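You operate a simulated robot arm through the tools that you are given. There is no shell and no other tool.

The job below is to be done with a simulated robot arm. You get a single attempt, and the scene is never put back.

JOB
Knock the vacuum's filter clean on the dust bin, then restart on low.
Fine: switch it off first and refit the filter.

Only the result counts: the job must be done as asked and must still hold three seconds after the hand-in. Knocking over, shifting, dropping, spilling or breaking anything else fails it.

ROBOT AND FRAMES
A 7-joint arm with a two-finger parallel gripper, fixed in place. Base frame: the origin is at the foot of the arm, x ahead of it, y to its left, z up; the work surface is at about z = 0.76. Readings come in m, rad, newtons and seconds.
With the tool pointing down near the work surface it reaches from about 0.2 to 0.74 m from the base axis. Its first joint turns from -2.897 to 2.897 rad. Payload 1.57 kg.
The TCP is the grasp point between the finger pads, 0.03 m short of the fingertips. In the tool frame z runs along the fingers and y along their closing line. Largest opening 0.11 m; finger width 0.024, thickness 0.012; the body of the gripper, 0.048 by 0.112 m, starts 0.078 m behind the TCP.
Orientation is told as [roll, pitch, yaw] about the base's x, y, z axes, in that order, counted from this pose: with the fingers straight down and closing along the base's y, the tool's x points along the base's -x, its y along +y and its z along -z.

CONTROLS
- The arm moves only by the tool drive_tool. Its argument "commands" is a list of rows, each an object of numbers (a shift or turn left out is 0, a gripper value left out holds the last): "x", "y", "z": the shift along the tool's x, y, z in m; "rx", "ry", "rz": the turn, a rotation vector about the tool's x, y, z in rad. In form: [{"x": .., "y": .., "z": .., "rx": .., "ry": .., "rz": ..}, ...]. A call has 1 to 20 rows; each row is the pose to reach, as a shift and turn from the pose commanded when the call began, along the tool's axes at that moment. "fingers" is the closure in counts, from 0 (fully open) to 255 (shut), set as the call begins (left out, the last holds). A row lasts 0.2 s, in which the tool goes at most 0.05 m and 0.15 rad; a call with a longer step from one row to the next is refused whole, and so is a gripper value outside its range. A pose out of reach is approached as far as the arm can. The call stops where the force on the tool passes 40 N (or 10 N more than at its start, if that is more) or the arm is blocked; 0.2 s more then pass. The fingers move at their own pace (about 0.045 m/s each) and stop on an object; they squeeze with about 36 N. The grip force told is the motor's: it shows also when the fingers shut on nothing. Time passes only in rows, and 0.2 s behind the last, so rows that repeat a pose let the fingers close. It gives the time, the measured TCP pose, the force on the tool (base axes), the opening and the grip force at its end, in the units of the frame above (readings bear some noise), with the torque about the TCP (base axes, N m) and any sound that the robot's microphone picked up, and new pictures: "show" is both (left out), scene, wrist or none.
- Cameras (640 x 400 px; columns grow to the right, rows downward): "scene" is fixed at [0.2221, -0.6509, 1.4128]; the picture's right is [0.84, 0.54, 0.00], its down [0.43, -0.67, -0.61] and it looks along [-0.33, 0.51, -0.80] (base axes); focal length 217 px, centre (320, 200). "wrist" rides on the gripper at [0.07, 0.016, -0.141] in the tool frame; the picture's right is [-0.23, 0.97, 0.00], its down [-0.86, -0.20, -0.48] and it looks along [-0.47, -0.11, 0.88] (tool axes); focal length 222 px, centre (320, 200). There is no depth. A picture from a camera that has moved, and an enlarged one, comes with that camera's place and axes in the base frame and with its lens.
- lift_body(by): slides the trunk up (or, below 0, down) by that many m; the arm rides with it, the base frame stays. It gives what a move gives, with no picture.
- enlarge(camera, box): a new picture of the part [left, top, right, bottom] of that camera's present view, enlarged. It takes no simulated time.
- sign_off(): hands the job in; it is judged then, once.

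Nothing tells you positions but the pictures and the camera data. Unless the task says otherwise, let go and move clear before handing in.

The tools are called after "Request:" by a JSON object that holds its "name" and its "arguments". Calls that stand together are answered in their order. drive_tool: Moves the arm, as the interface text tells. Its arguments: {"type":"object","properties":{"commands":{"type":"array"},"fingers":{"type":"number"},"show":{"type":"string","enum":["both","scene","wrist","none"]}},"required":["commands"]} The other tools are called the same way: lift_body (by) slides the trunk up or down; enlarge (camera, box) takes an enlarged picture of a part of a camera's view; sign_off () hands the job in.

At the start:

```text
time: 0.0
eef_pos: [0.1111, -0.3747, 1.1883]
tcp_rot: [0.0, 0.0, -0.001]
ft_force: [-1.1, 0.2, 0.5]
wrist_torque: [-0.01, -0.02, 0.03]
opening: 0.1102
finger_force: 0.2
trunk travel left (down, up): [-0.525, 0.065]
```

scene: 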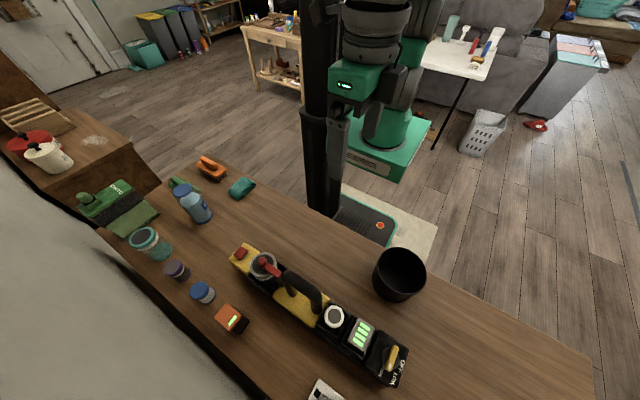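
wrist: 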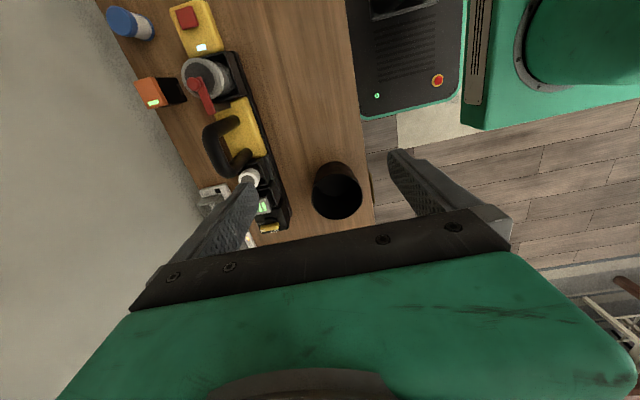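

I see a workbench with a yellow/black vacuum panel (red square button, a filter with a red handle or knob, a black carry handle, a round dial, a green display and a yellow lever by an OFF/LOW label), and a black round bin next to it. I'll look closer before moving.

Request:
{"name": "enlarge", "arguments": {"camera": "scene", "box": [210, 230, 430, 400]}}

Request:
{"name": "enlarge", "arguments": {"camera": "scene", "box": [310, 300, 430, 400]}}

Request:
{"name": "enlarge", "arguments": {"camera": "scene", "box": [220, 230, 330, 310]}}

Request:
{"name": "enlarge", "arguments": {"camera": "wrist", "box": [100, 0, 380, 240]}}

```text
2.35 times, centred on (320, 315) of scene
camera zoom: at [0.2221, -0.6509, 1.4128], right [0.84, 0.54, 0.0], down [0.43, -0.67, -0.61], along [-0.33, 0.51, -0.8], focal length 510 px, centre (320, -71)
```

zoom: 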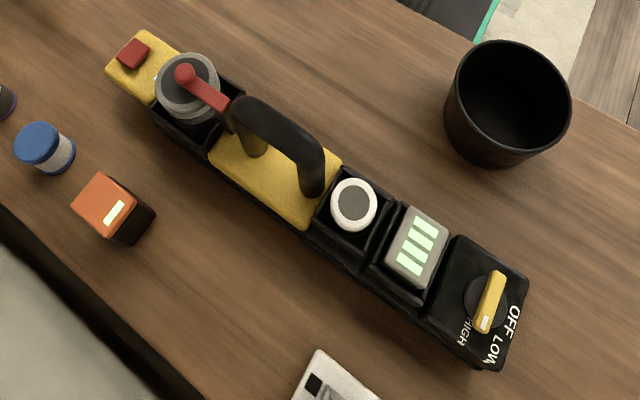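

```text
4.00 times, centred on (370, 350) of scene
camera zoom: at [0.2221, -0.6509, 1.4128], right [0.84, 0.54, 0.0], down [0.43, -0.67, -0.61], along [-0.33, 0.51, -0.8], focal length 867 px, centre (120, -400)
```

zoom: 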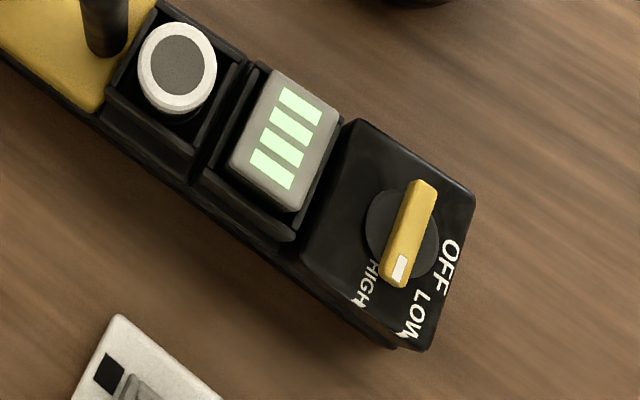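

```text
5.00 times, centred on (275, 270) of scene
camera zoom: at [0.2221, -0.6509, 1.4128], right [0.84, 0.54, 0.0], down [0.43, -0.67, -0.61], along [-0.33, 0.51, -0.8], focal length 1084 px, centre (545, -150)
```

zoom: 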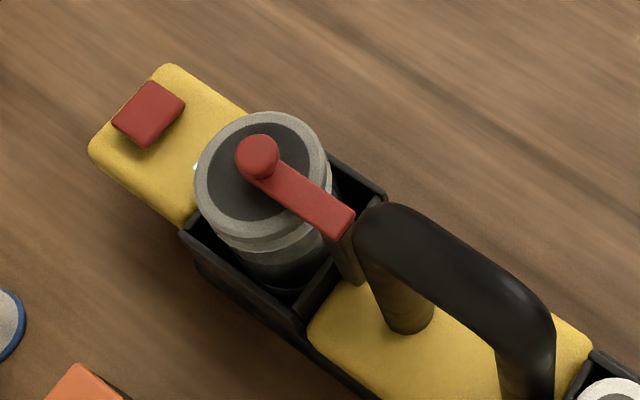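

```text
1.67 times, centred on (240, 120) of wrist
camera zoom: at [0.0423, -0.3572, 1.331], right [0.23, 0.97, 0.0], down [0.86, -0.2, 0.48], along [0.47, -0.11, -0.88], focal length 370 px, centre (453, 333)
```

zoom: 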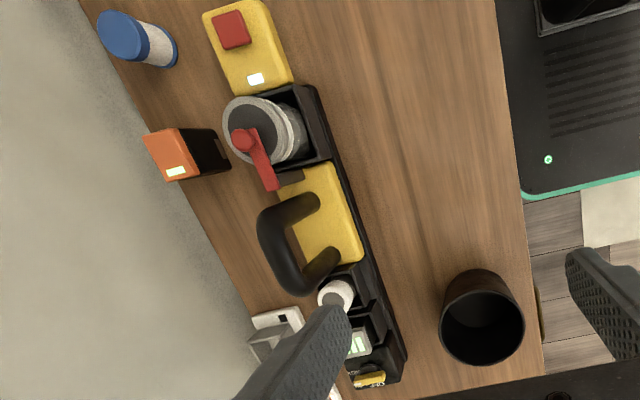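

The vacuum lies along base x at about y = -0.555, with the canister near x = 0.0, the dial near x = 0.34, and the bin near (0.29, -0.37). I'll move the wrist camera in to look at the dial and the round parts before touching anything.

Request:
{"name": "drive_tool", "arguments": {"commands": [{"x": -0.01, "y": -0.03, "z": 0.02}, {"x": -0.02, "y": -0.06, "z": 0.045}, {"x": -0.03, "y": -0.09, "z": 0.07}, {"x": -0.04, "y": -0.12, "z": 0.09}, {"x": -0.04, "y": -0.12, "z": 0.09}], "fingers": 0}}

```text
time: 1.2
eef_pos: [0.1516, -0.4943, 1.0995]
tcp_rot: [0.001, 0.001, 0.0]
ft_force: [0.0, -0.3, 0.1]
wrist_torque: [-0.01, -0.03, 0.0]
opening: 0.11
finger_force: 0.0
trunk travel left (down, up): [-0.525, 0.065]
camera wrist: at [0.0829, -0.4772, 1.2416], right [0.23, 0.97, 0.0], down [0.86, -0.2, 0.48], along [0.47, -0.11, -0.88], focal length 222 px, centre (320, 200)
```

scene: 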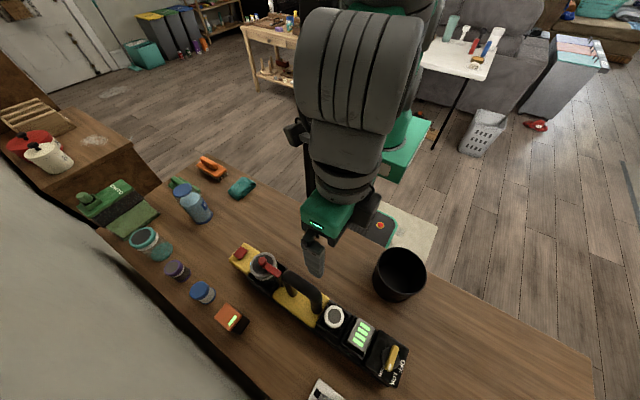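
wrist: 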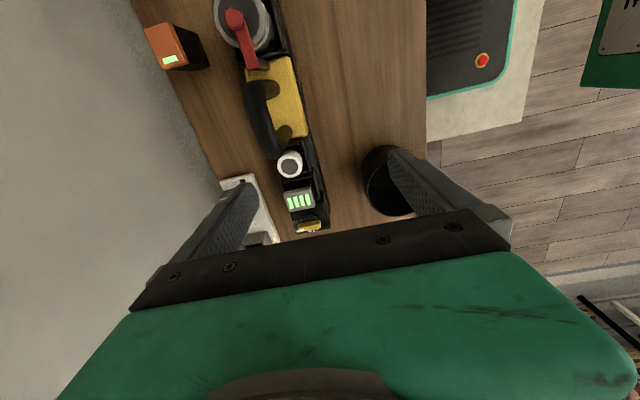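

Request:
{"name": "enlarge", "arguments": {"camera": "wrist", "box": [240, 140, 350, 240]}}

Request:
{"name": "enlarge", "arguments": {"camera": "wrist", "box": [190, 0, 330, 150]}}

Request:
{"name": "enlarge", "arguments": {"camera": "scene", "box": [310, 290, 420, 400]}}

```text
4.00 times, centred on (295, 190) of wrist
camera zoom: at [0.0829, -0.4772, 1.2416], right [0.23, 0.97, 0.0], down [0.86, -0.2, 0.48], along [0.47, -0.11, -0.88], focal length 888 px, centre (420, 240)
```

zoom: 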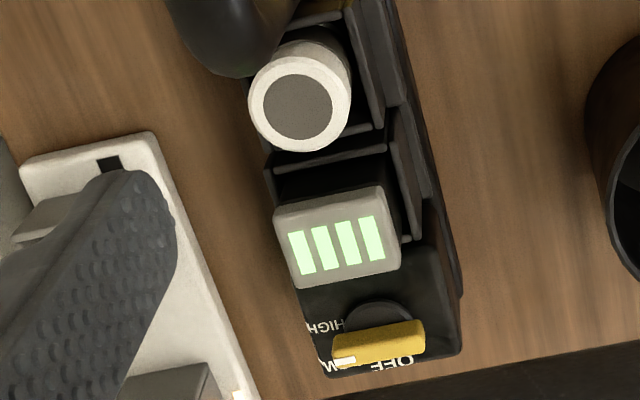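

```text
2.67 times, centred on (260, 75) of wrist
camera zoom: at [0.0829, -0.4772, 1.2416], right [0.23, 0.97, 0.0], down [0.86, -0.2, 0.48], along [0.47, -0.11, -0.88], focal length 592 px, centre (480, 533)
```

zoom: 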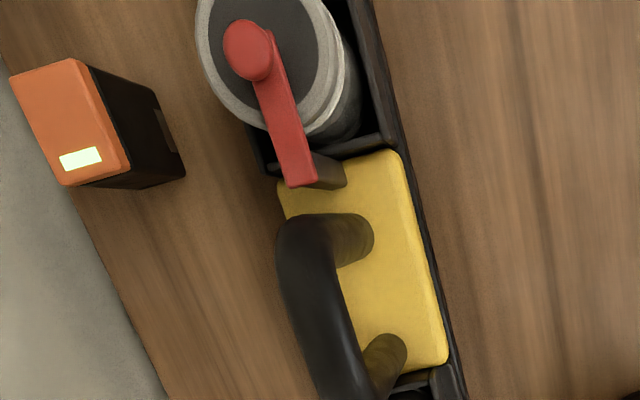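

```text
3.64 times, centred on (365, 345) of scene
camera zoom: at [0.2221, -0.6509, 1.4128], right [0.84, 0.54, 0.0], down [0.43, -0.67, -0.61], along [-0.33, 0.51, -0.8], focal length 788 px, centre (156, -327)
```

zoom: 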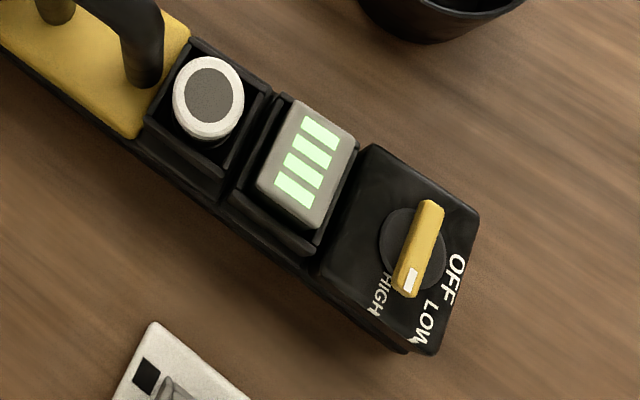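

The small white-ringed cylinder at about (0.20, -0.555) looks like the filter. The big canister is held by the red clip, and the pad with green bars is the battery. The dial seems to point at HIGH, toward -y, so I'll go lower to check.

Request:
{"name": "drive_tool", "arguments": {"commands": [{"x": 0.0, "y": -0.02, "z": 0.04}, {"x": 0.0, "y": -0.04, "z": 0.08}, {"x": 0.0, "y": -0.06, "z": 0.11}, {"x": 0.0, "y": -0.06, "z": 0.11}]}}

```text
time: 2.2
eef_pos: [0.1499, -0.5566, 0.9891]
tcp_rot: [0.0, 0.002, 0.0]
ft_force: [0.2, -0.4, -0.4]
wrist_torque: [0.04, -0.01, 0.0]
opening: 0.1096
finger_force: 0.1
trunk travel left (down, up): [-0.525, 0.065]
camera wrist: at [0.0815, -0.5378, 1.1311], right [0.23, 0.97, 0.0], down [0.86, -0.2, 0.48], along [0.47, -0.11, -0.88], focal length 222 px, centre (320, 200)
```

scene: 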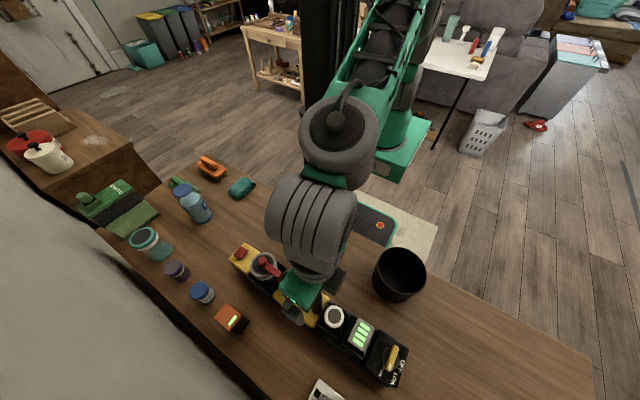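
wrist: 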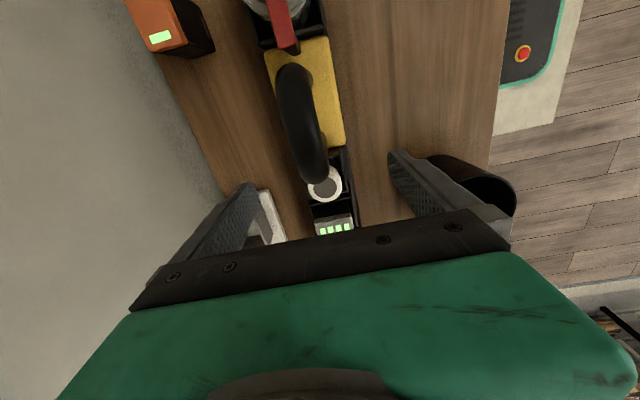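

Request:
{"name": "drive_tool", "arguments": {"commands": [{"x": -0.017, "rz": 0.14}, {"x": -0.034, "rz": 0.28}, {"x": -0.051, "rz": 0.42}, {"x": -0.068, "rz": 0.56}, {"x": -0.085, "rz": 0.7}, {"x": -0.102, "rz": 0.84}, {"x": -0.119, "rz": 0.98}, {"x": -0.136, "rz": 1.12}, {"x": -0.153, "rz": 1.26}, {"x": -0.17, "rz": 1.4}, {"x": -0.19, "rz": 1.54}, {"x": -0.19, "rz": 1.571}, {"x": -0.19, "rz": 1.571}]}}

```text
time: 5.0
eef_pos: [0.3415, -0.5544, 0.9902]
tcp_rot: [0.0, 0.0, -1.573]
ft_force: [0.1, 0.7, -0.1]
wrist_torque: [0.02, 0.0, 0.0]
opening: 0.1099
finger_force: 0.0
trunk travel left (down, up): [-0.525, 0.065]
camera wrist: at [0.3586, -0.4838, 1.131], right [0.97, -0.23, 0.0], down [-0.2, -0.85, 0.48], along [-0.11, -0.47, -0.88], focal length 222 px, centre (320, 200)
```

scene: 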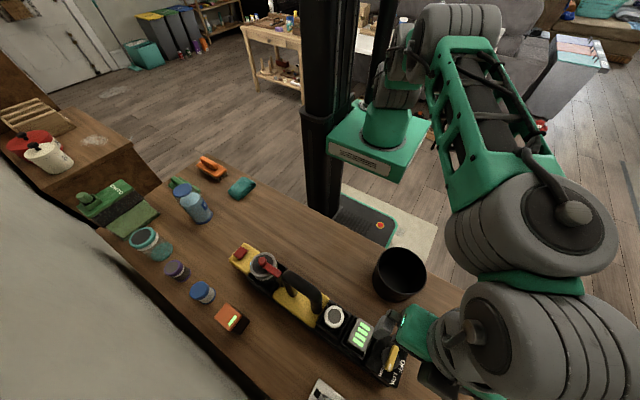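
wrist: 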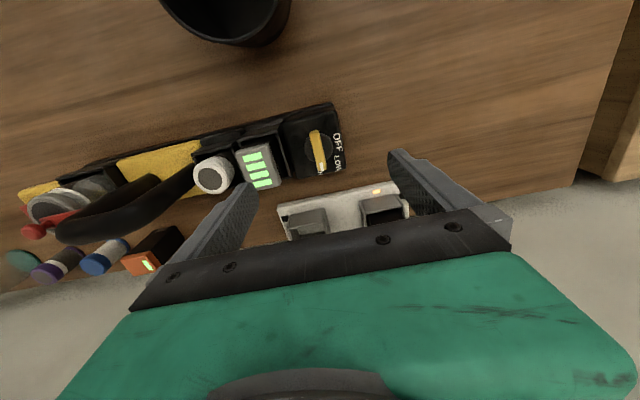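

Request:
{"name": "enlarge", "arguments": {"camera": "wrist", "box": [260, 90, 370, 190]}}

Request:
{"name": "enlarge", "arguments": {"camera": "wrist", "box": [170, 110, 310, 220]}}

Request:
{"name": "enlarge", "arguments": {"camera": "wrist", "box": [260, 170, 430, 260]}}

Request:
{"name": "enlarge", "arguments": {"camera": "wrist", "box": [10, 120, 230, 290]}}

```text
4.00 times, centred on (315, 140) of wrist
camera zoom: at [0.3586, -0.4838, 1.131], right [0.97, -0.23, 0.0], down [-0.2, -0.85, 0.48], along [-0.11, -0.47, -0.88], focal length 888 px, centre (340, 440)
```

zoom: 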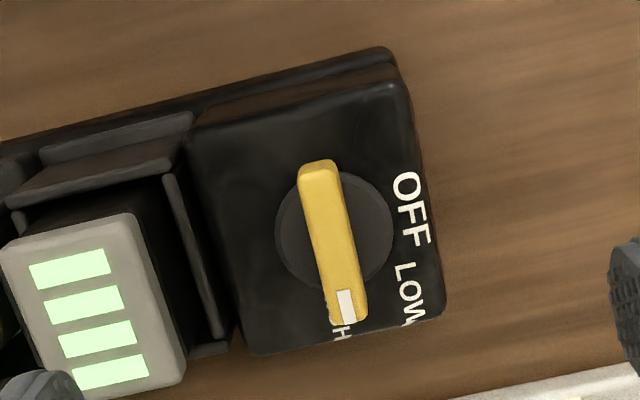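

```text
3.64 times, centred on (240, 165) of wrist
camera zoom: at [0.3586, -0.4838, 1.131], right [0.97, -0.23, 0.0], down [-0.2, -0.85, 0.48], along [-0.11, -0.47, -0.88], focal length 808 px, centre (611, 327)
```

zoom: 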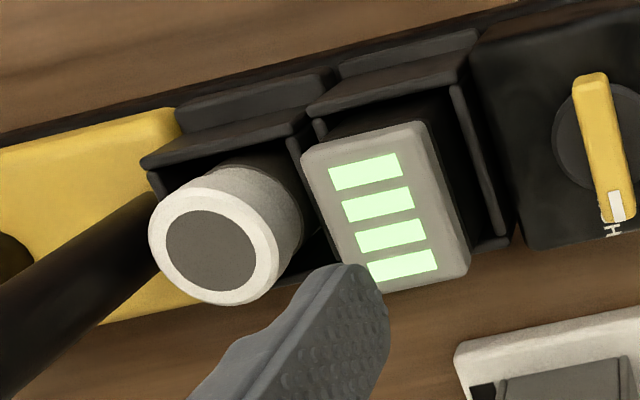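

```text
3.76 times, centred on (345, 215) of wrist
camera zoom: at [0.3586, -0.4838, 1.131], right [0.97, -0.23, 0.0], down [-0.2, -0.85, 0.48], along [-0.11, -0.47, -0.88], focal length 836 px, centre (226, 144)
```

zoom: 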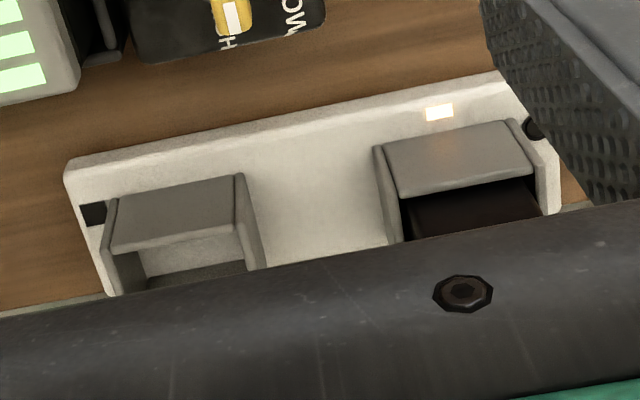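

```text
2.35 times, centred on (120, 205) of wrist
camera zoom: at [0.3586, -0.4838, 1.131], right [0.97, -0.23, 0.0], down [-0.2, -0.85, 0.48], along [-0.11, -0.47, -0.88], focal length 523 px, centre (791, 188)
```

zoom: 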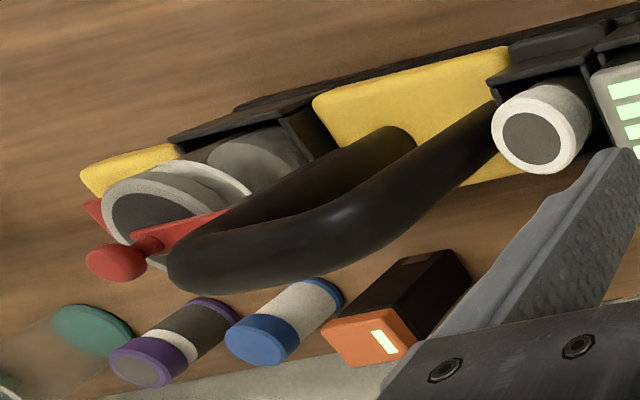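

The dial's yellow bar points to -y (HIGH), with its centre at about (0.339, -0.560) and its top at about z = 0.87. Next I'll narrow the fingers and come down above the bar.

Request:
{"name": "drive_tool", "arguments": {"commands": [{"x": -0.003, "y": -0.0025, "z": 0.03}, {"x": -0.0056, "y": -0.0025, "z": 0.06}, {"x": -0.0056, "y": -0.0025, "z": 0.075}, {"x": -0.0056, "y": -0.0025, "z": 0.075}, {"x": -0.0056, "y": -0.0025, "z": 0.075}], "fingers": 151}}

```text
time: 6.2
eef_pos: [0.3387, -0.5598, 0.9143]
tcp_rot: [-0.001, 0.003, -1.571]
ft_force: [-0.4, -0.3, -0.2]
wrist_torque: [-0.02, 0.0, 0.0]
opening: 0.0447
finger_force: 0.1
trunk travel left (down, up): [-0.525, 0.065]
camera wrist: at [0.356, -0.4894, 1.0558], right [0.97, -0.23, 0.0], down [-0.2, -0.86, 0.48], along [-0.11, -0.47, -0.88], focal length 222 px, centre (320, 200)
```

scene: 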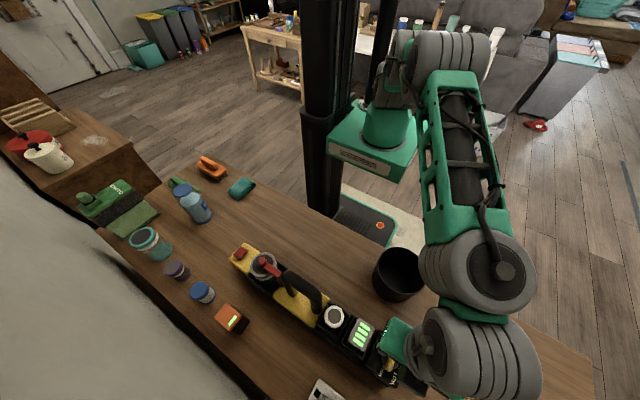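
wrist: 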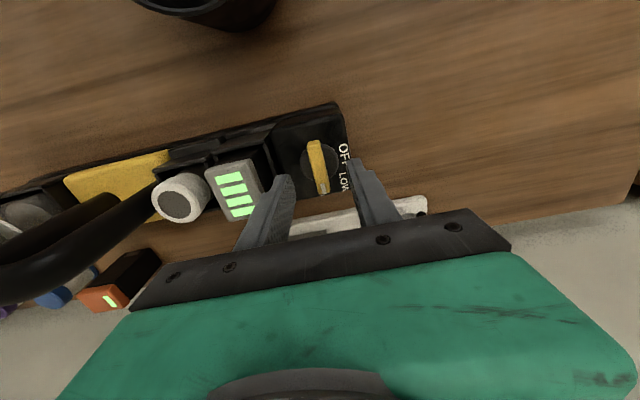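

Request:
{"name": "enlarge", "arguments": {"camera": "wrist", "box": [260, 110, 380, 210]}}

```text
4.00 times, centred on (320, 160) of wrist
camera zoom: at [0.356, -0.4894, 1.0558], right [0.97, -0.23, 0.0], down [-0.2, -0.86, 0.48], along [-0.11, -0.47, -0.88], focal length 888 px, centre (320, 360)
```

zoom: 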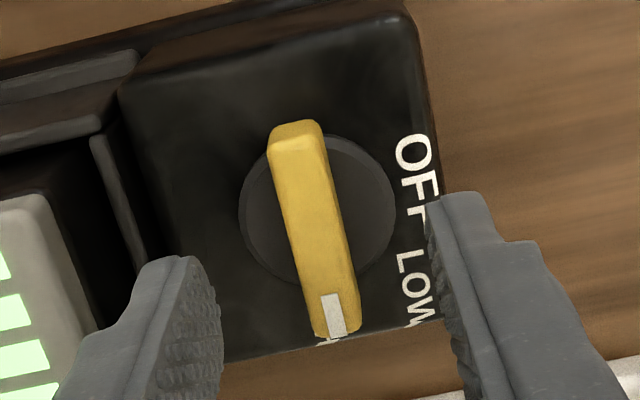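

The bar sits between the fingers. I'll go down 32 mm, so the fingertips are near z = 0.852, and close on it.

Request:
{"name": "drive_tool", "arguments": {"commands": [{"z": 0.012}, {"z": 0.024}, {"z": 0.032}, {"z": 0.032}], "fingers": 151, "show": "wrist"}}

Request:
{"name": "drive_tool", "arguments": {"commands": [{"z": 0}, {"z": 0}, {"z": 0}, {"z": 0}], "fingers": 255, "show": "wrist"}}

```text
time: 7.2
eef_pos: [0.3399, -0.5599, 0.8821]
tcp_rot: [0.0, 0.002, -1.57]
ft_force: [-0.2, 0.1, 0.0]
wrist_torque: [-0.01, 0.0, 0.0]
opening: 0.0447
finger_force: 0.1
trunk travel left (down, up): [-0.525, 0.065]
camera wrist: at [0.3565, -0.4895, 1.0237], right [0.97, -0.23, 0.0], down [-0.2, -0.85, 0.48], along [-0.11, -0.47, -0.88], focal length 222 px, centre (320, 200)
```

wrist: 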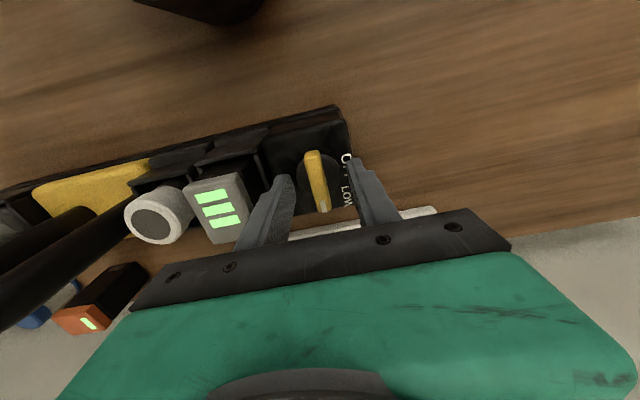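

```text
time: 8.2
eef_pos: [0.3385, -0.5608, 0.8829]
tcp_rot: [0.001, -0.001, -1.573]
ft_force: [-7.1, -0.6, 1.1]
wrist_torque: [0.0, 0.58, 0.01]
opening: 0.037
finger_force: 36.3
trunk travel left (down, up): [-0.525, 0.065]
camera wrist: at [0.3555, -0.4897, 1.0237], right [0.97, -0.23, 0.0], down [-0.2, -0.86, 0.48], along [-0.11, -0.47, -0.88], focal length 222 px, centre (320, 200)
```

wrist: 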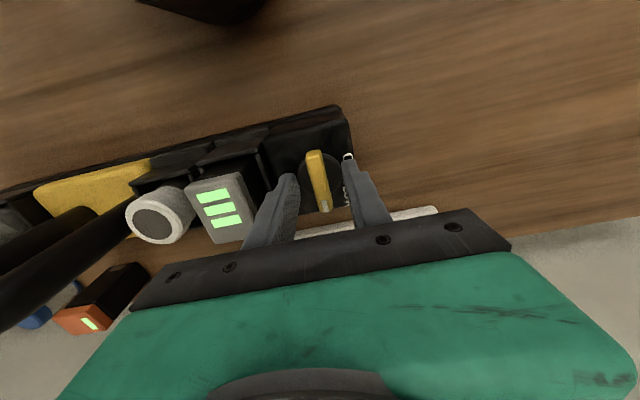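

The fingers stopped at 37 mm, which is the round base disc and not the bar. I'll open, go up about 9 mm and close on the bar alone.

Request:
{"name": "drive_tool", "arguments": {"commands": [{"z": 0}, {"z": 0}], "fingers": 151, "show": "none"}}

Request:
{"name": "drive_tool", "arguments": {"commands": [{"z": -0.009}, {"z": -0.009}], "fingers": 151, "show": "none"}}

Request:
{"name": "drive_tool", "arguments": {"commands": [{"z": 0}, {"z": 0}, {"z": 0}, {"z": 0}], "fingers": 255, "show": "both"}}

```text
time: 8.8
eef_pos: [0.3396, -0.5595, 0.8819]
tcp_rot: [0.0, -0.001, -1.571]
ft_force: [0.3, -0.4, -0.6]
wrist_torque: [0.03, 0.02, 0.03]
opening: 0.0447
finger_force: 0.1
trunk travel left (down, up): [-0.525, 0.065]
```

```text
time: 9.4
eef_pos: [0.3393, -0.5601, 0.8911]
tcp_rot: [-0.001, 0.0, -1.572]
ft_force: [0.6, 0.3, -0.8]
wrist_torque: [0.02, 0.02, -0.01]
opening: 0.0449
finger_force: 0.1
trunk travel left (down, up): [-0.525, 0.065]
```

```text
time: 10.4
eef_pos: [0.3384, -0.5601, 0.8906]
tcp_rot: [0.001, 0.002, -1.572]
ft_force: [-4.1, 0.5, 0.5]
wrist_torque: [0.13, 0.15, 0.03]
opening: 0.0115
finger_force: 28.7
trunk travel left (down, up): [-0.525, 0.065]
camera wrist: at [0.3556, -0.4896, 1.0328], right [0.97, -0.23, 0.0], down [-0.2, -0.86, 0.48], along [-0.11, -0.47, -0.88], focal length 222 px, centre (320, 200)
```

scene: 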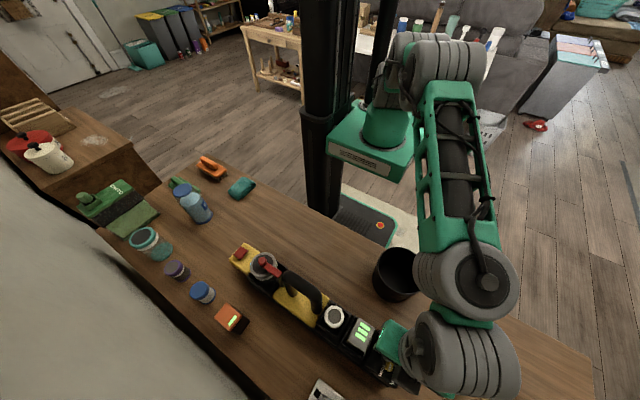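
wrist: 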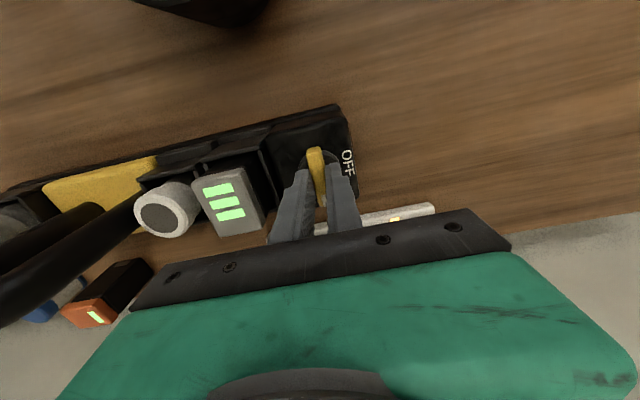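

The bar is now gripped at 11.5 mm wide. I'll turn it counter-clockwise by 90° (HIGH, through LOW, to OFF) about the dial axis.

Request:
{"name": "drive_tool", "arguments": {"commands": [{"y": -0.0007, "rz": -0.13}, {"y": -0.0007, "rz": -0.26}, {"y": -0.0007, "rz": -0.39}, {"y": -0.0007, "rz": -0.52}, {"y": -0.0007, "rz": -0.65}, {"y": -0.0007, "rz": -0.78}, {"y": -0.0007, "rz": -0.91}, {"y": -0.0007, "rz": -1.04}, {"y": -0.0007, "rz": -1.17}, {"y": -0.0007, "rz": -1.3}, {"y": -0.0007, "rz": -1.43}, {"y": -0.0007, "rz": -1.57}, {"y": -0.0007, "rz": -1.57}], "fingers": 255}}

```text
time: 13.2
eef_pos: [0.3386, -0.5605, 0.8909]
tcp_rot: [0.001, 0.001, 0.003]
ft_force: [5.0, 1.1, 0.2]
wrist_torque: [0.05, -0.13, -0.06]
opening: 0.0114
finger_force: 29.2
trunk travel left (down, up): [-0.525, 0.065]
camera wrist: at [0.2697, -0.5428, 1.0328], right [0.23, 0.97, 0.0], down [0.86, -0.2, 0.48], along [0.47, -0.11, -0.88], focal length 222 px, centre (320, 200)
```

scene: 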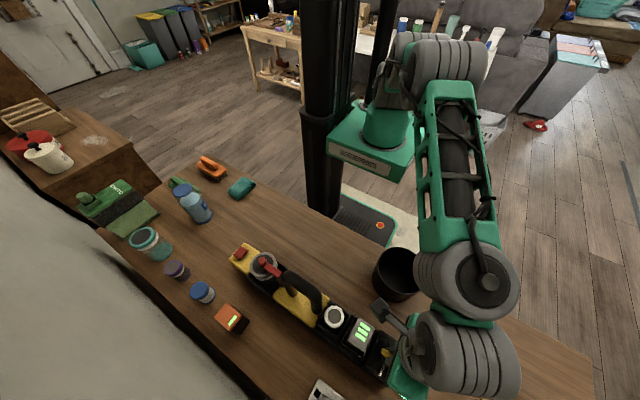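
wrist: 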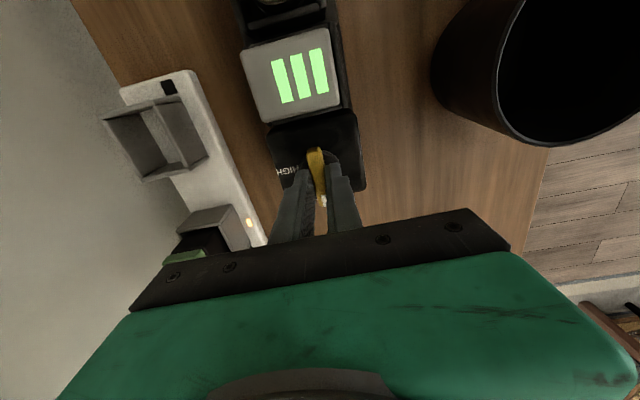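

The dial turned with my grip, and the battery now shows 3 bars instead of 4, so it was running. I'll let go and rise to check the pointer.

Request:
{"name": "drive_tool", "arguments": {"commands": [{"z": 0}, {"z": 0}], "fingers": 140, "show": "none"}}

Request:
{"name": "drive_tool", "arguments": {"commands": [{"z": -0.03}, {"x": 0.03, "z": -0.07}, {"x": 0.06, "z": -0.09}, {"x": 0.06, "z": -0.09}], "fingers": 140}}

Request:
{"name": "enlarge", "arguments": {"camera": "wrist", "box": [230, 80, 390, 200]}}

Request:
{"name": "enlarge", "arguments": {"camera": "scene", "box": [310, 290, 420, 400]}}

```text
time: 13.8
eef_pos: [0.3377, -0.5597, 0.8901]
tcp_rot: [0.001, 0.0, -0.002]
ft_force: [-0.3, 0.0, -0.8]
wrist_torque: [-0.04, 0.0, -0.01]
opening: 0.0496
finger_force: 0.2
trunk travel left (down, up): [-0.525, 0.065]
```

```text
time: 14.8
eef_pos: [0.2763, -0.5601, 0.9812]
tcp_rot: [0.002, 0.001, 0.001]
ft_force: [0.2, -0.2, -0.1]
wrist_torque: [-0.01, -0.01, 0.0]
opening: 0.0497
finger_force: 0.0
trunk travel left (down, up): [-0.525, 0.065]
camera wrist: at [0.2077, -0.5424, 1.1233], right [0.23, 0.97, 0.0], down [0.86, -0.2, 0.48], along [0.47, -0.11, -0.88], focal length 222 px, centre (320, 200)
```

scene: 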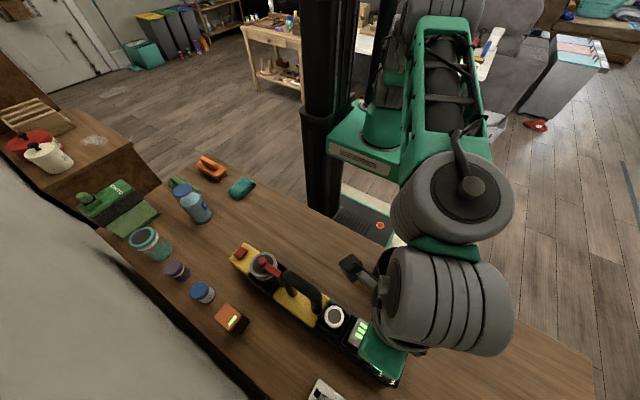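
wrist: 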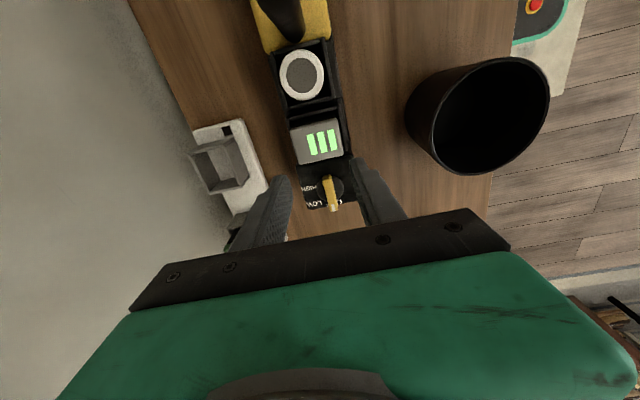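

```text
3.33 times, centred on (310, 140) of wrist
camera zoom: at [0.2077, -0.5424, 1.1233], right [0.23, 0.97, 0.0], down [0.86, -0.2, 0.48], along [0.47, -0.11, -0.88], focal length 740 px, centre (353, 400)
```

zoom: 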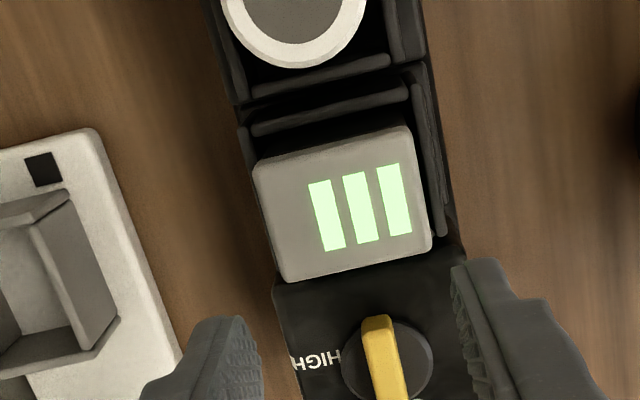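

```text
3.64 times, centred on (365, 345) of scene
camera zoom: at [0.2221, -0.6509, 1.4128], right [0.84, 0.54, 0.0], down [0.43, -0.67, -0.61], along [-0.33, 0.51, -0.8], focal length 788 px, centre (156, -327)
```

zoom: 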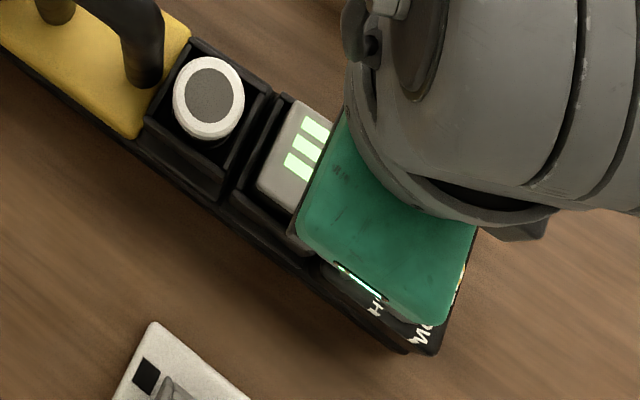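

Request:
{"name": "enlarge", "arguments": {"camera": "wrist", "box": [280, 150, 390, 230]}}

Request:
{"name": "enlarge", "arguments": {"camera": "wrist", "box": [240, 0, 360, 170]}}

```text
5.00 times, centred on (335, 190) of wrist
camera zoom: at [0.2077, -0.5424, 1.1233], right [0.23, 0.97, 0.0], down [0.86, -0.2, 0.48], along [0.47, -0.11, -0.88], focal length 1111 px, centre (245, 250)
```

zoom: 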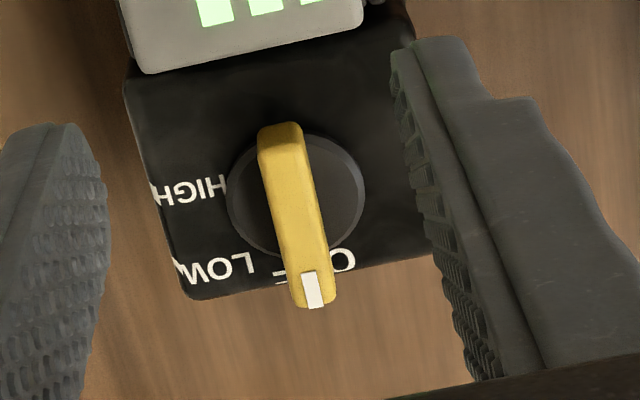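

```text
2.35 times, centred on (300, 85) of wrist
camera zoom: at [0.2077, -0.5424, 1.1233], right [0.23, 0.97, 0.0], down [0.86, -0.2, 0.48], along [0.47, -0.11, -0.88], focal length 523 px, centre (367, 471)
```

zoom: 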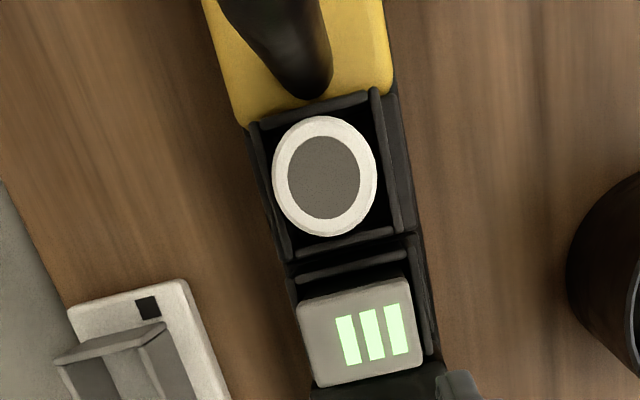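

The pointer now stands on OFF. The filter is about 47 mm across, with its centre near (0.2005, -0.560) and its top near z = 0.857. I'll hover over it with the fingers open to about 75 mm and check the bay walls.

Request:
{"name": "drive_tool", "arguments": {"commands": [{"x": 0.03, "z": 0.0}, {"x": 0.06, "z": 0.01}, {"x": 0.0758, "z": 0.03}, {"x": 0.0758, "z": 0.05}, {"x": 0.0758, "z": 0.05}], "fingers": 81}}

Request:
{"name": "enlarge", "arguments": {"camera": "wrist", "box": [250, 100, 390, 220]}}

```text
time: 16.0
eef_pos: [0.2019, -0.5585, 0.9321]
tcp_rot: [-0.001, 0.0, -0.003]
ft_force: [0.2, 0.3, -0.1]
wrist_torque: [0.0, -0.02, 0.01]
opening: 0.0751
finger_force: 0.0
trunk travel left (down, up): [-0.525, 0.065]
camera wrist: at [0.1335, -0.5421, 1.0731], right [0.23, 0.97, 0.0], down [0.85, -0.2, 0.48], along [0.47, -0.11, -0.88], focal length 222 px, centre (320, 200)
```

scene: 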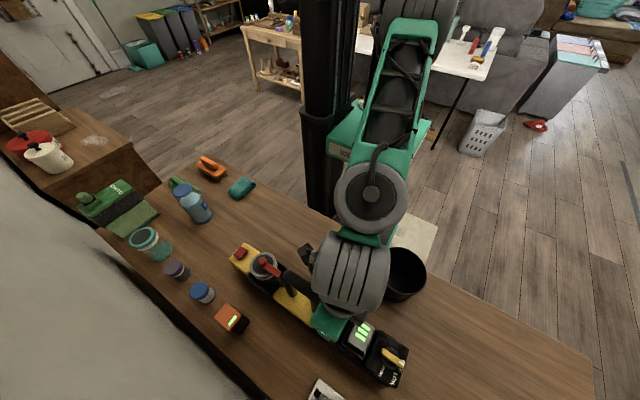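
wrist: 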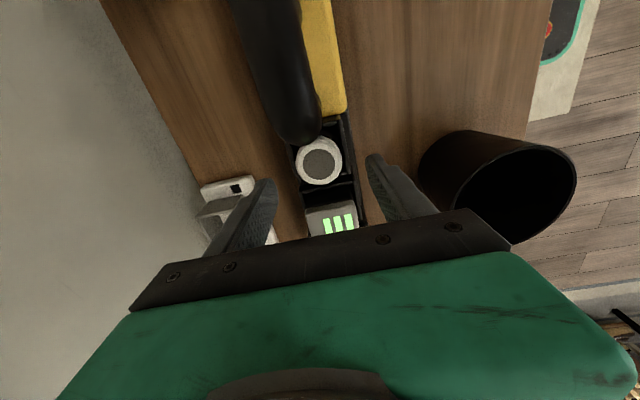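

```text
3.33 times, centred on (320, 160) of wrist
camera zoom: at [0.1335, -0.5421, 1.0731], right [0.23, 0.97, 0.0], down [0.85, -0.2, 0.48], along [0.47, -0.11, -0.88], focal length 740 px, centre (320, 333)
```

zoom: 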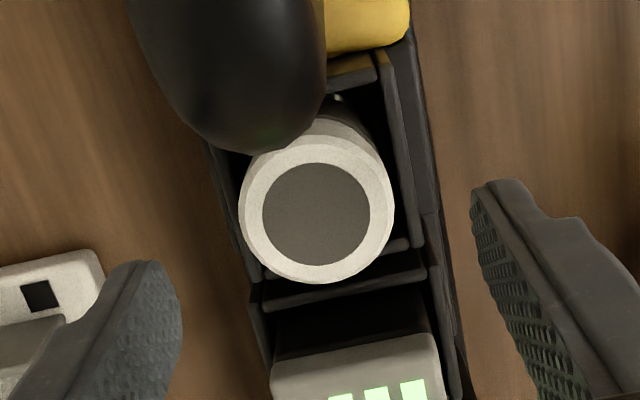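

The filter stands about 30 mm or more above its bay walls (walls near z = 0.84), and the black handle stays clear on the -x side. I'll lower to TCP z of about 0.883 and look before closing.

Request:
{"name": "drive_tool", "arguments": {"commands": [{"x": 0.0005, "y": 0.0008, "z": 0.02}, {"x": 0.0005, "y": 0.0008, "z": 0.038}, {"x": 0.0005, "y": 0.0008, "z": 0.048}, {"x": 0.0005, "y": 0.0008, "z": 0.048}], "fingers": 81}}

Request:
{"name": "enlarge", "arguments": {"camera": "wrist", "box": [250, 120, 390, 240]}}

```text
time: 17.0
eef_pos: [0.2012, -0.5579, 0.884]
tcp_rot: [0.002, 0.0, -0.001]
ft_force: [0.7, 0.3, -0.1]
wrist_torque: [-0.02, -0.03, -0.01]
opening: 0.0751
finger_force: 0.0
trunk travel left (down, up): [-0.525, 0.065]
camera wrist: at [0.1329, -0.5415, 1.0244], right [0.23, 0.97, 0.0], down [0.85, -0.2, 0.48], along [0.47, -0.11, -0.88], focal length 222 px, centre (320, 200)
```

scene: 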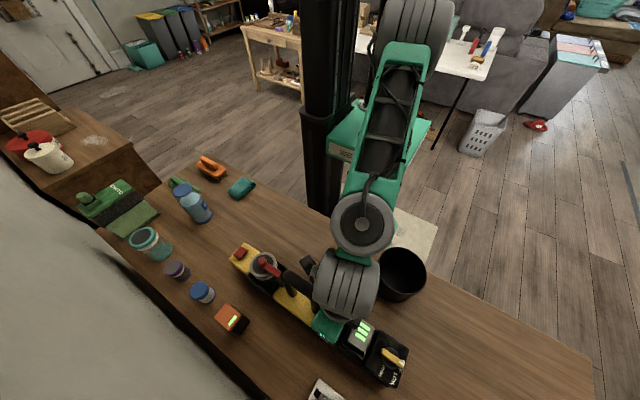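
wrist: 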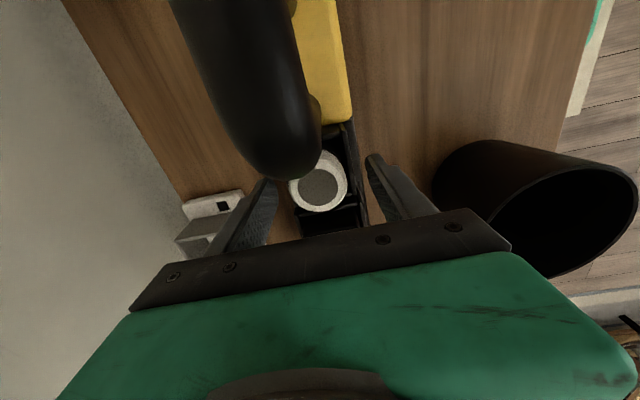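

```text
3.33 times, centred on (320, 180) of wrist
camera zoom: at [0.1329, -0.5415, 1.0244], right [0.23, 0.97, 0.0], down [0.85, -0.2, 0.48], along [0.47, -0.11, -0.88], focal length 740 px, centre (320, 267)
```

zoom: 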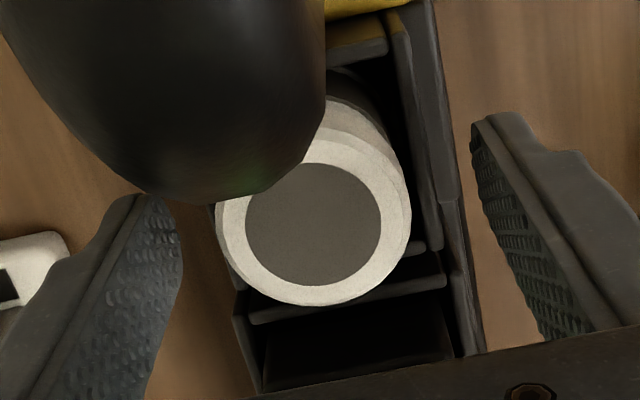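

Request:
{"name": "drive_tool", "arguments": {"commands": [{"z": 0}, {"z": 0}, {"z": 0}, {"z": 0}, {"z": 0}], "fingers": 255, "show": "wrist"}}

Request:
{"name": "enlarge", "arguments": {"camera": "wrist", "box": [250, 120, 390, 240]}}

```text
time: 18.2
eef_pos: [0.2018, -0.559, 0.8835]
tcp_rot: [0.0, 0.0, -0.003]
ft_force: [-0.8, 0.4, 0.0]
wrist_torque: [-0.02, 0.02, 0.02]
opening: 0.0419
finger_force: 36.1
trunk travel left (down, up): [-0.525, 0.065]
camera wrist: at [0.1329, -0.5414, 1.0246], right [0.23, 0.97, 0.0], down [0.85, -0.2, 0.48], along [0.47, -0.11, -0.88], focal length 222 px, centre (320, 200)
```

wrist: 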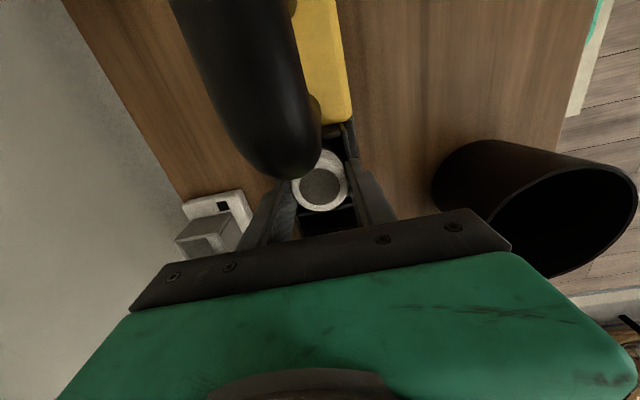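

```text
3.33 times, centred on (320, 180) of wrist
camera zoom: at [0.1329, -0.5414, 1.0246], right [0.23, 0.97, 0.0], down [0.85, -0.2, 0.48], along [0.47, -0.11, -0.88], focal length 740 px, centre (320, 267)
```

zoom: 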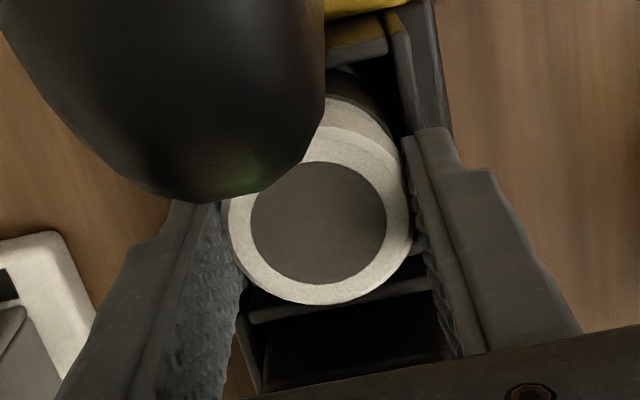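

The fingers hold the filter body at 42 mm. I'll lift 12 mm first and check the force.

Request:
{"name": "drive_tool", "arguments": {"commands": [{"z": -0.004}, {"z": -0.008}, {"z": -0.012}, {"z": -0.012}], "fingers": 255, "show": "wrist"}}

Request:
{"name": "enlarge", "arguments": {"camera": "wrist", "box": [250, 120, 390, 240]}}

```text
time: 19.2
eef_pos: [0.202, -0.5595, 0.8971]
tcp_rot: [0.001, -0.002, -0.003]
ft_force: [0.2, -0.1, -0.8]
wrist_torque: [-0.01, -0.01, -0.01]
opening: 0.0418
finger_force: 36.0
trunk travel left (down, up): [-0.525, 0.065]
camera wrist: at [0.1327, -0.5415, 1.0371], right [0.23, 0.97, 0.0], down [0.85, -0.2, 0.48], along [0.47, -0.11, -0.88], focal length 222 px, centre (320, 200)
```

wrist: 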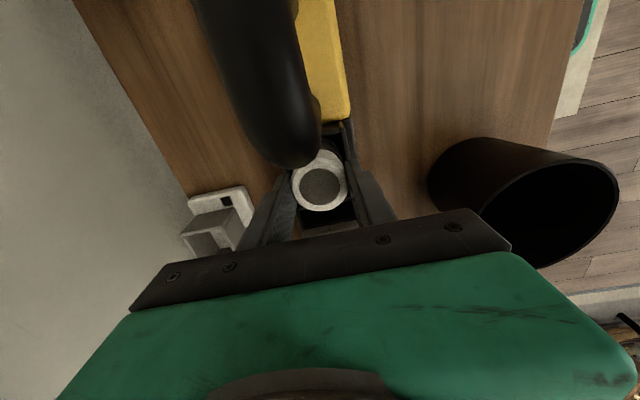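

```text
3.33 times, centred on (320, 180) of wrist
camera zoom: at [0.1327, -0.5415, 1.0371], right [0.23, 0.97, 0.0], down [0.85, -0.2, 0.48], along [0.47, -0.11, -0.88], focal length 740 px, centre (320, 267)
```

zoom: 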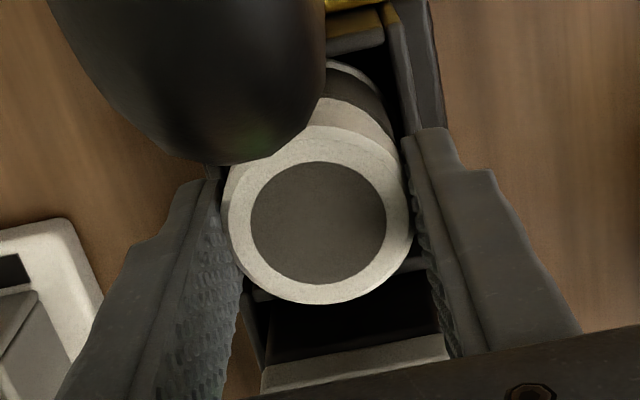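

The filter slides out freely. I'll keep lifting, moving 2 mm in +x to stay clear of the black handle.

Request:
{"name": "drive_tool", "arguments": {"commands": [{"x": -0.002, "z": -0.01}, {"x": -0.002, "z": -0.025}, {"x": -0.002, "z": -0.04}, {"x": -0.002, "z": -0.055}, {"x": -0.002, "z": -0.07}, {"x": -0.002, "z": -0.09}, {"x": -0.002, "z": -0.11}, {"x": -0.002, "z": -0.13}, {"x": -0.002, "z": -0.13}], "fingers": 255}}

Request:
{"name": "enlarge", "arguments": {"camera": "wrist", "box": [240, 80, 400, 220]}}

Request:
{"name": "enlarge", "arguments": {"camera": "scene", "box": [280, 220, 460, 380]}}

```text
time: 21.2
eef_pos: [0.2046, -0.5587, 1.0259]
tcp_rot: [0.0, -0.001, -0.001]
ft_force: [-0.4, 0.6, -0.9]
wrist_torque: [0.01, 0.0, 0.0]
opening: 0.0419
finger_force: 35.5
trunk travel left (down, up): [-0.525, 0.065]
camera wrist: at [0.135, -0.5415, 1.1679], right [0.23, 0.97, 0.0], down [0.85, -0.2, 0.48], along [0.47, -0.11, -0.88], focal length 222 px, centre (320, 200)
```

scene: 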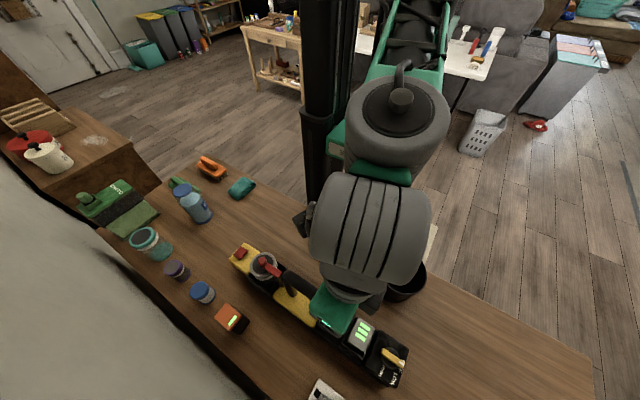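
wrist: 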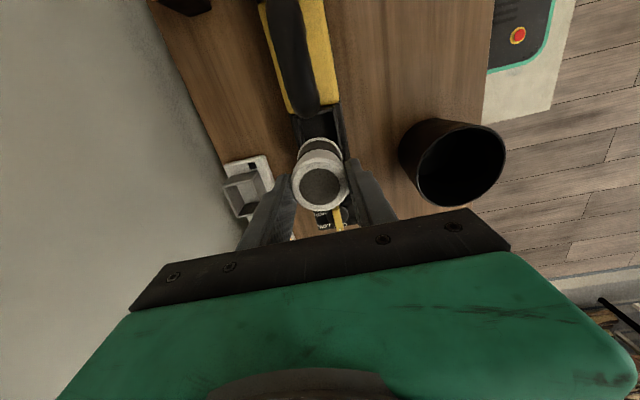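

```text
2.86 times, centred on (320, 150) of wrist
camera zoom: at [0.135, -0.5415, 1.1679], right [0.23, 0.97, 0.0], down [0.85, -0.2, 0.48], along [0.47, -0.11, -0.88], focal length 635 px, centre (320, 343)
```

zoom: 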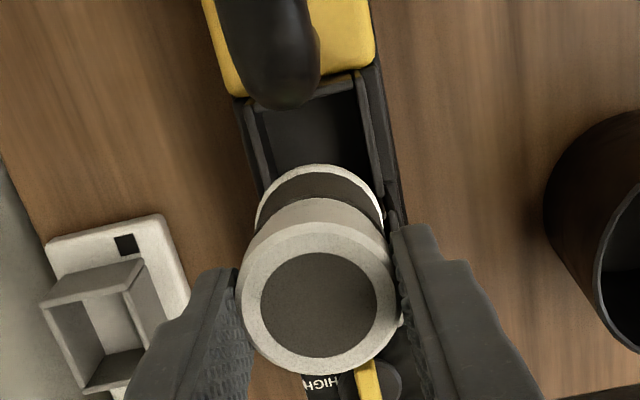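

```text
2.50 times, centred on (370, 300) of scene
camera zoom: at [0.2221, -0.6509, 1.4128], right [0.84, 0.54, 0.0], down [0.43, -0.67, -0.61], along [-0.33, 0.51, -0.8], focal length 542 px, centre (195, -50)
```

zoom: 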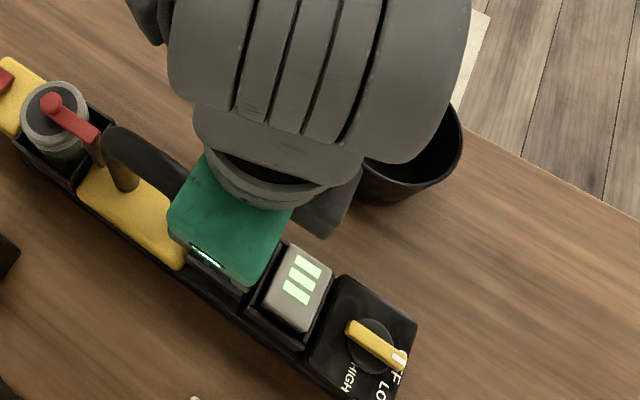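

The filter is out: about 50 mm long, with a dark dirty band and its bottom about 54 mm below the TCP. The bin rim centre is near (0.286, -0.368), at z of about 0.865 with a radius of about 0.065, so I'll bring the filter over the rim's -x side, still above it.

Request:
{"name": "drive_tool", "arguments": {"commands": [{"x": -0.006, "y": 0.03}, {"x": -0.012, "y": 0.07}, {"x": -0.018, "y": 0.11}, {"x": -0.025, "y": 0.15}, {"x": -0.032, "y": 0.19}, {"x": -0.032, "y": 0.19, "z": 0.03}, {"x": -0.032, "y": 0.19, "z": 0.06}, {"x": -0.032, "y": 0.19, "z": 0.06}], "fingers": 255}}

Request:
{"name": "enlarge", "arguments": {"camera": "wrist", "box": [220, 80, 460, 240]}}

Request:
{"name": "enlarge", "arguments": {"camera": "scene", "box": [280, 200, 480, 340]}}

```text
time: 23.0
eef_pos: [0.2358, -0.3689, 0.9642]
tcp_rot: [0.001, -0.001, -0.002]
ft_force: [0.3, -0.1, -0.7]
wrist_torque: [0.02, 0.0, 0.0]
opening: 0.0419
finger_force: 36.0
trunk travel left (down, up): [-0.525, 0.065]
camera wrist: at [0.1669, -0.3516, 1.1068], right [0.23, 0.97, 0.0], down [0.85, -0.2, 0.48], along [0.47, -0.11, -0.88], focal length 222 px, centre (320, 200)
```

scene: 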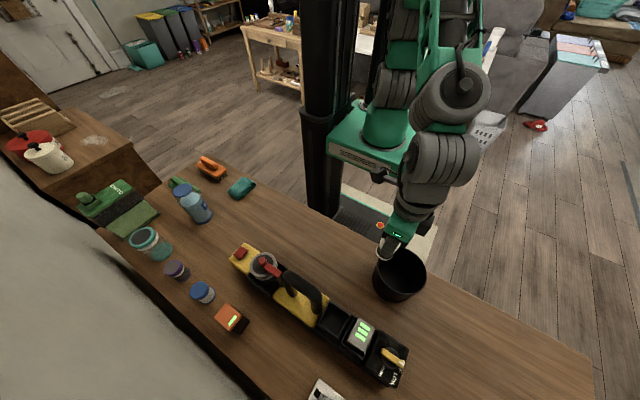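
wrist: 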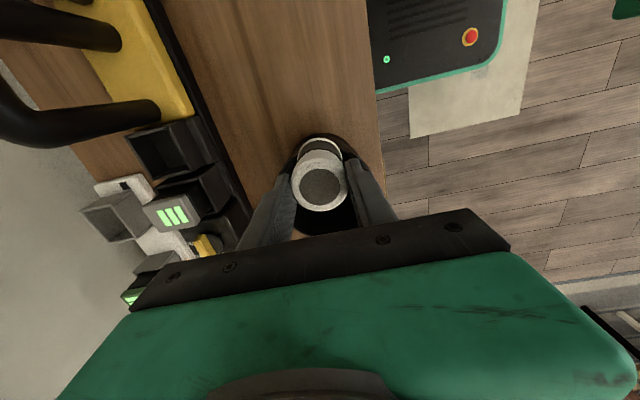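

```text
2.50 times, centred on (340, 160) of wrist
camera zoom: at [0.1669, -0.3516, 1.1068], right [0.23, 0.97, 0.0], down [0.85, -0.2, 0.48], along [0.47, -0.11, -0.88], focal length 555 px, centre (270, 300)
```

zoom: 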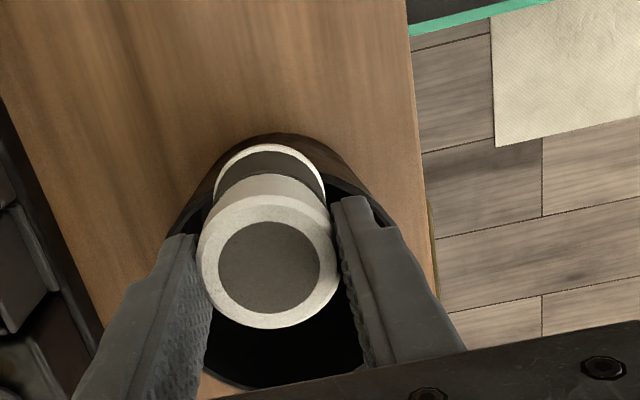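

```text
2.86 times, centred on (380, 270) of scene
camera zoom: at [0.2221, -0.6509, 1.4128], right [0.84, 0.54, 0.0], down [0.43, -0.67, -0.61], along [-0.33, 0.51, -0.8], focal length 619 px, centre (149, 0)
```

zoom: 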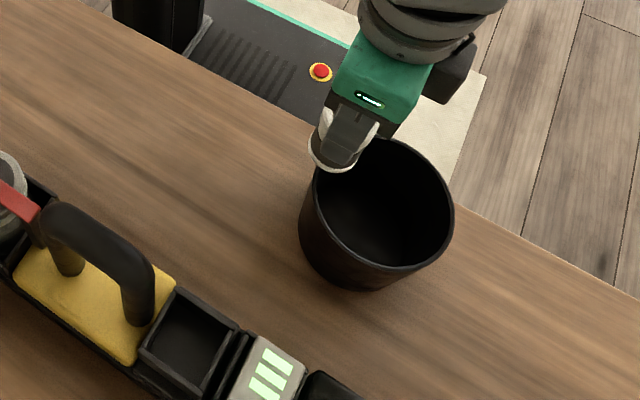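

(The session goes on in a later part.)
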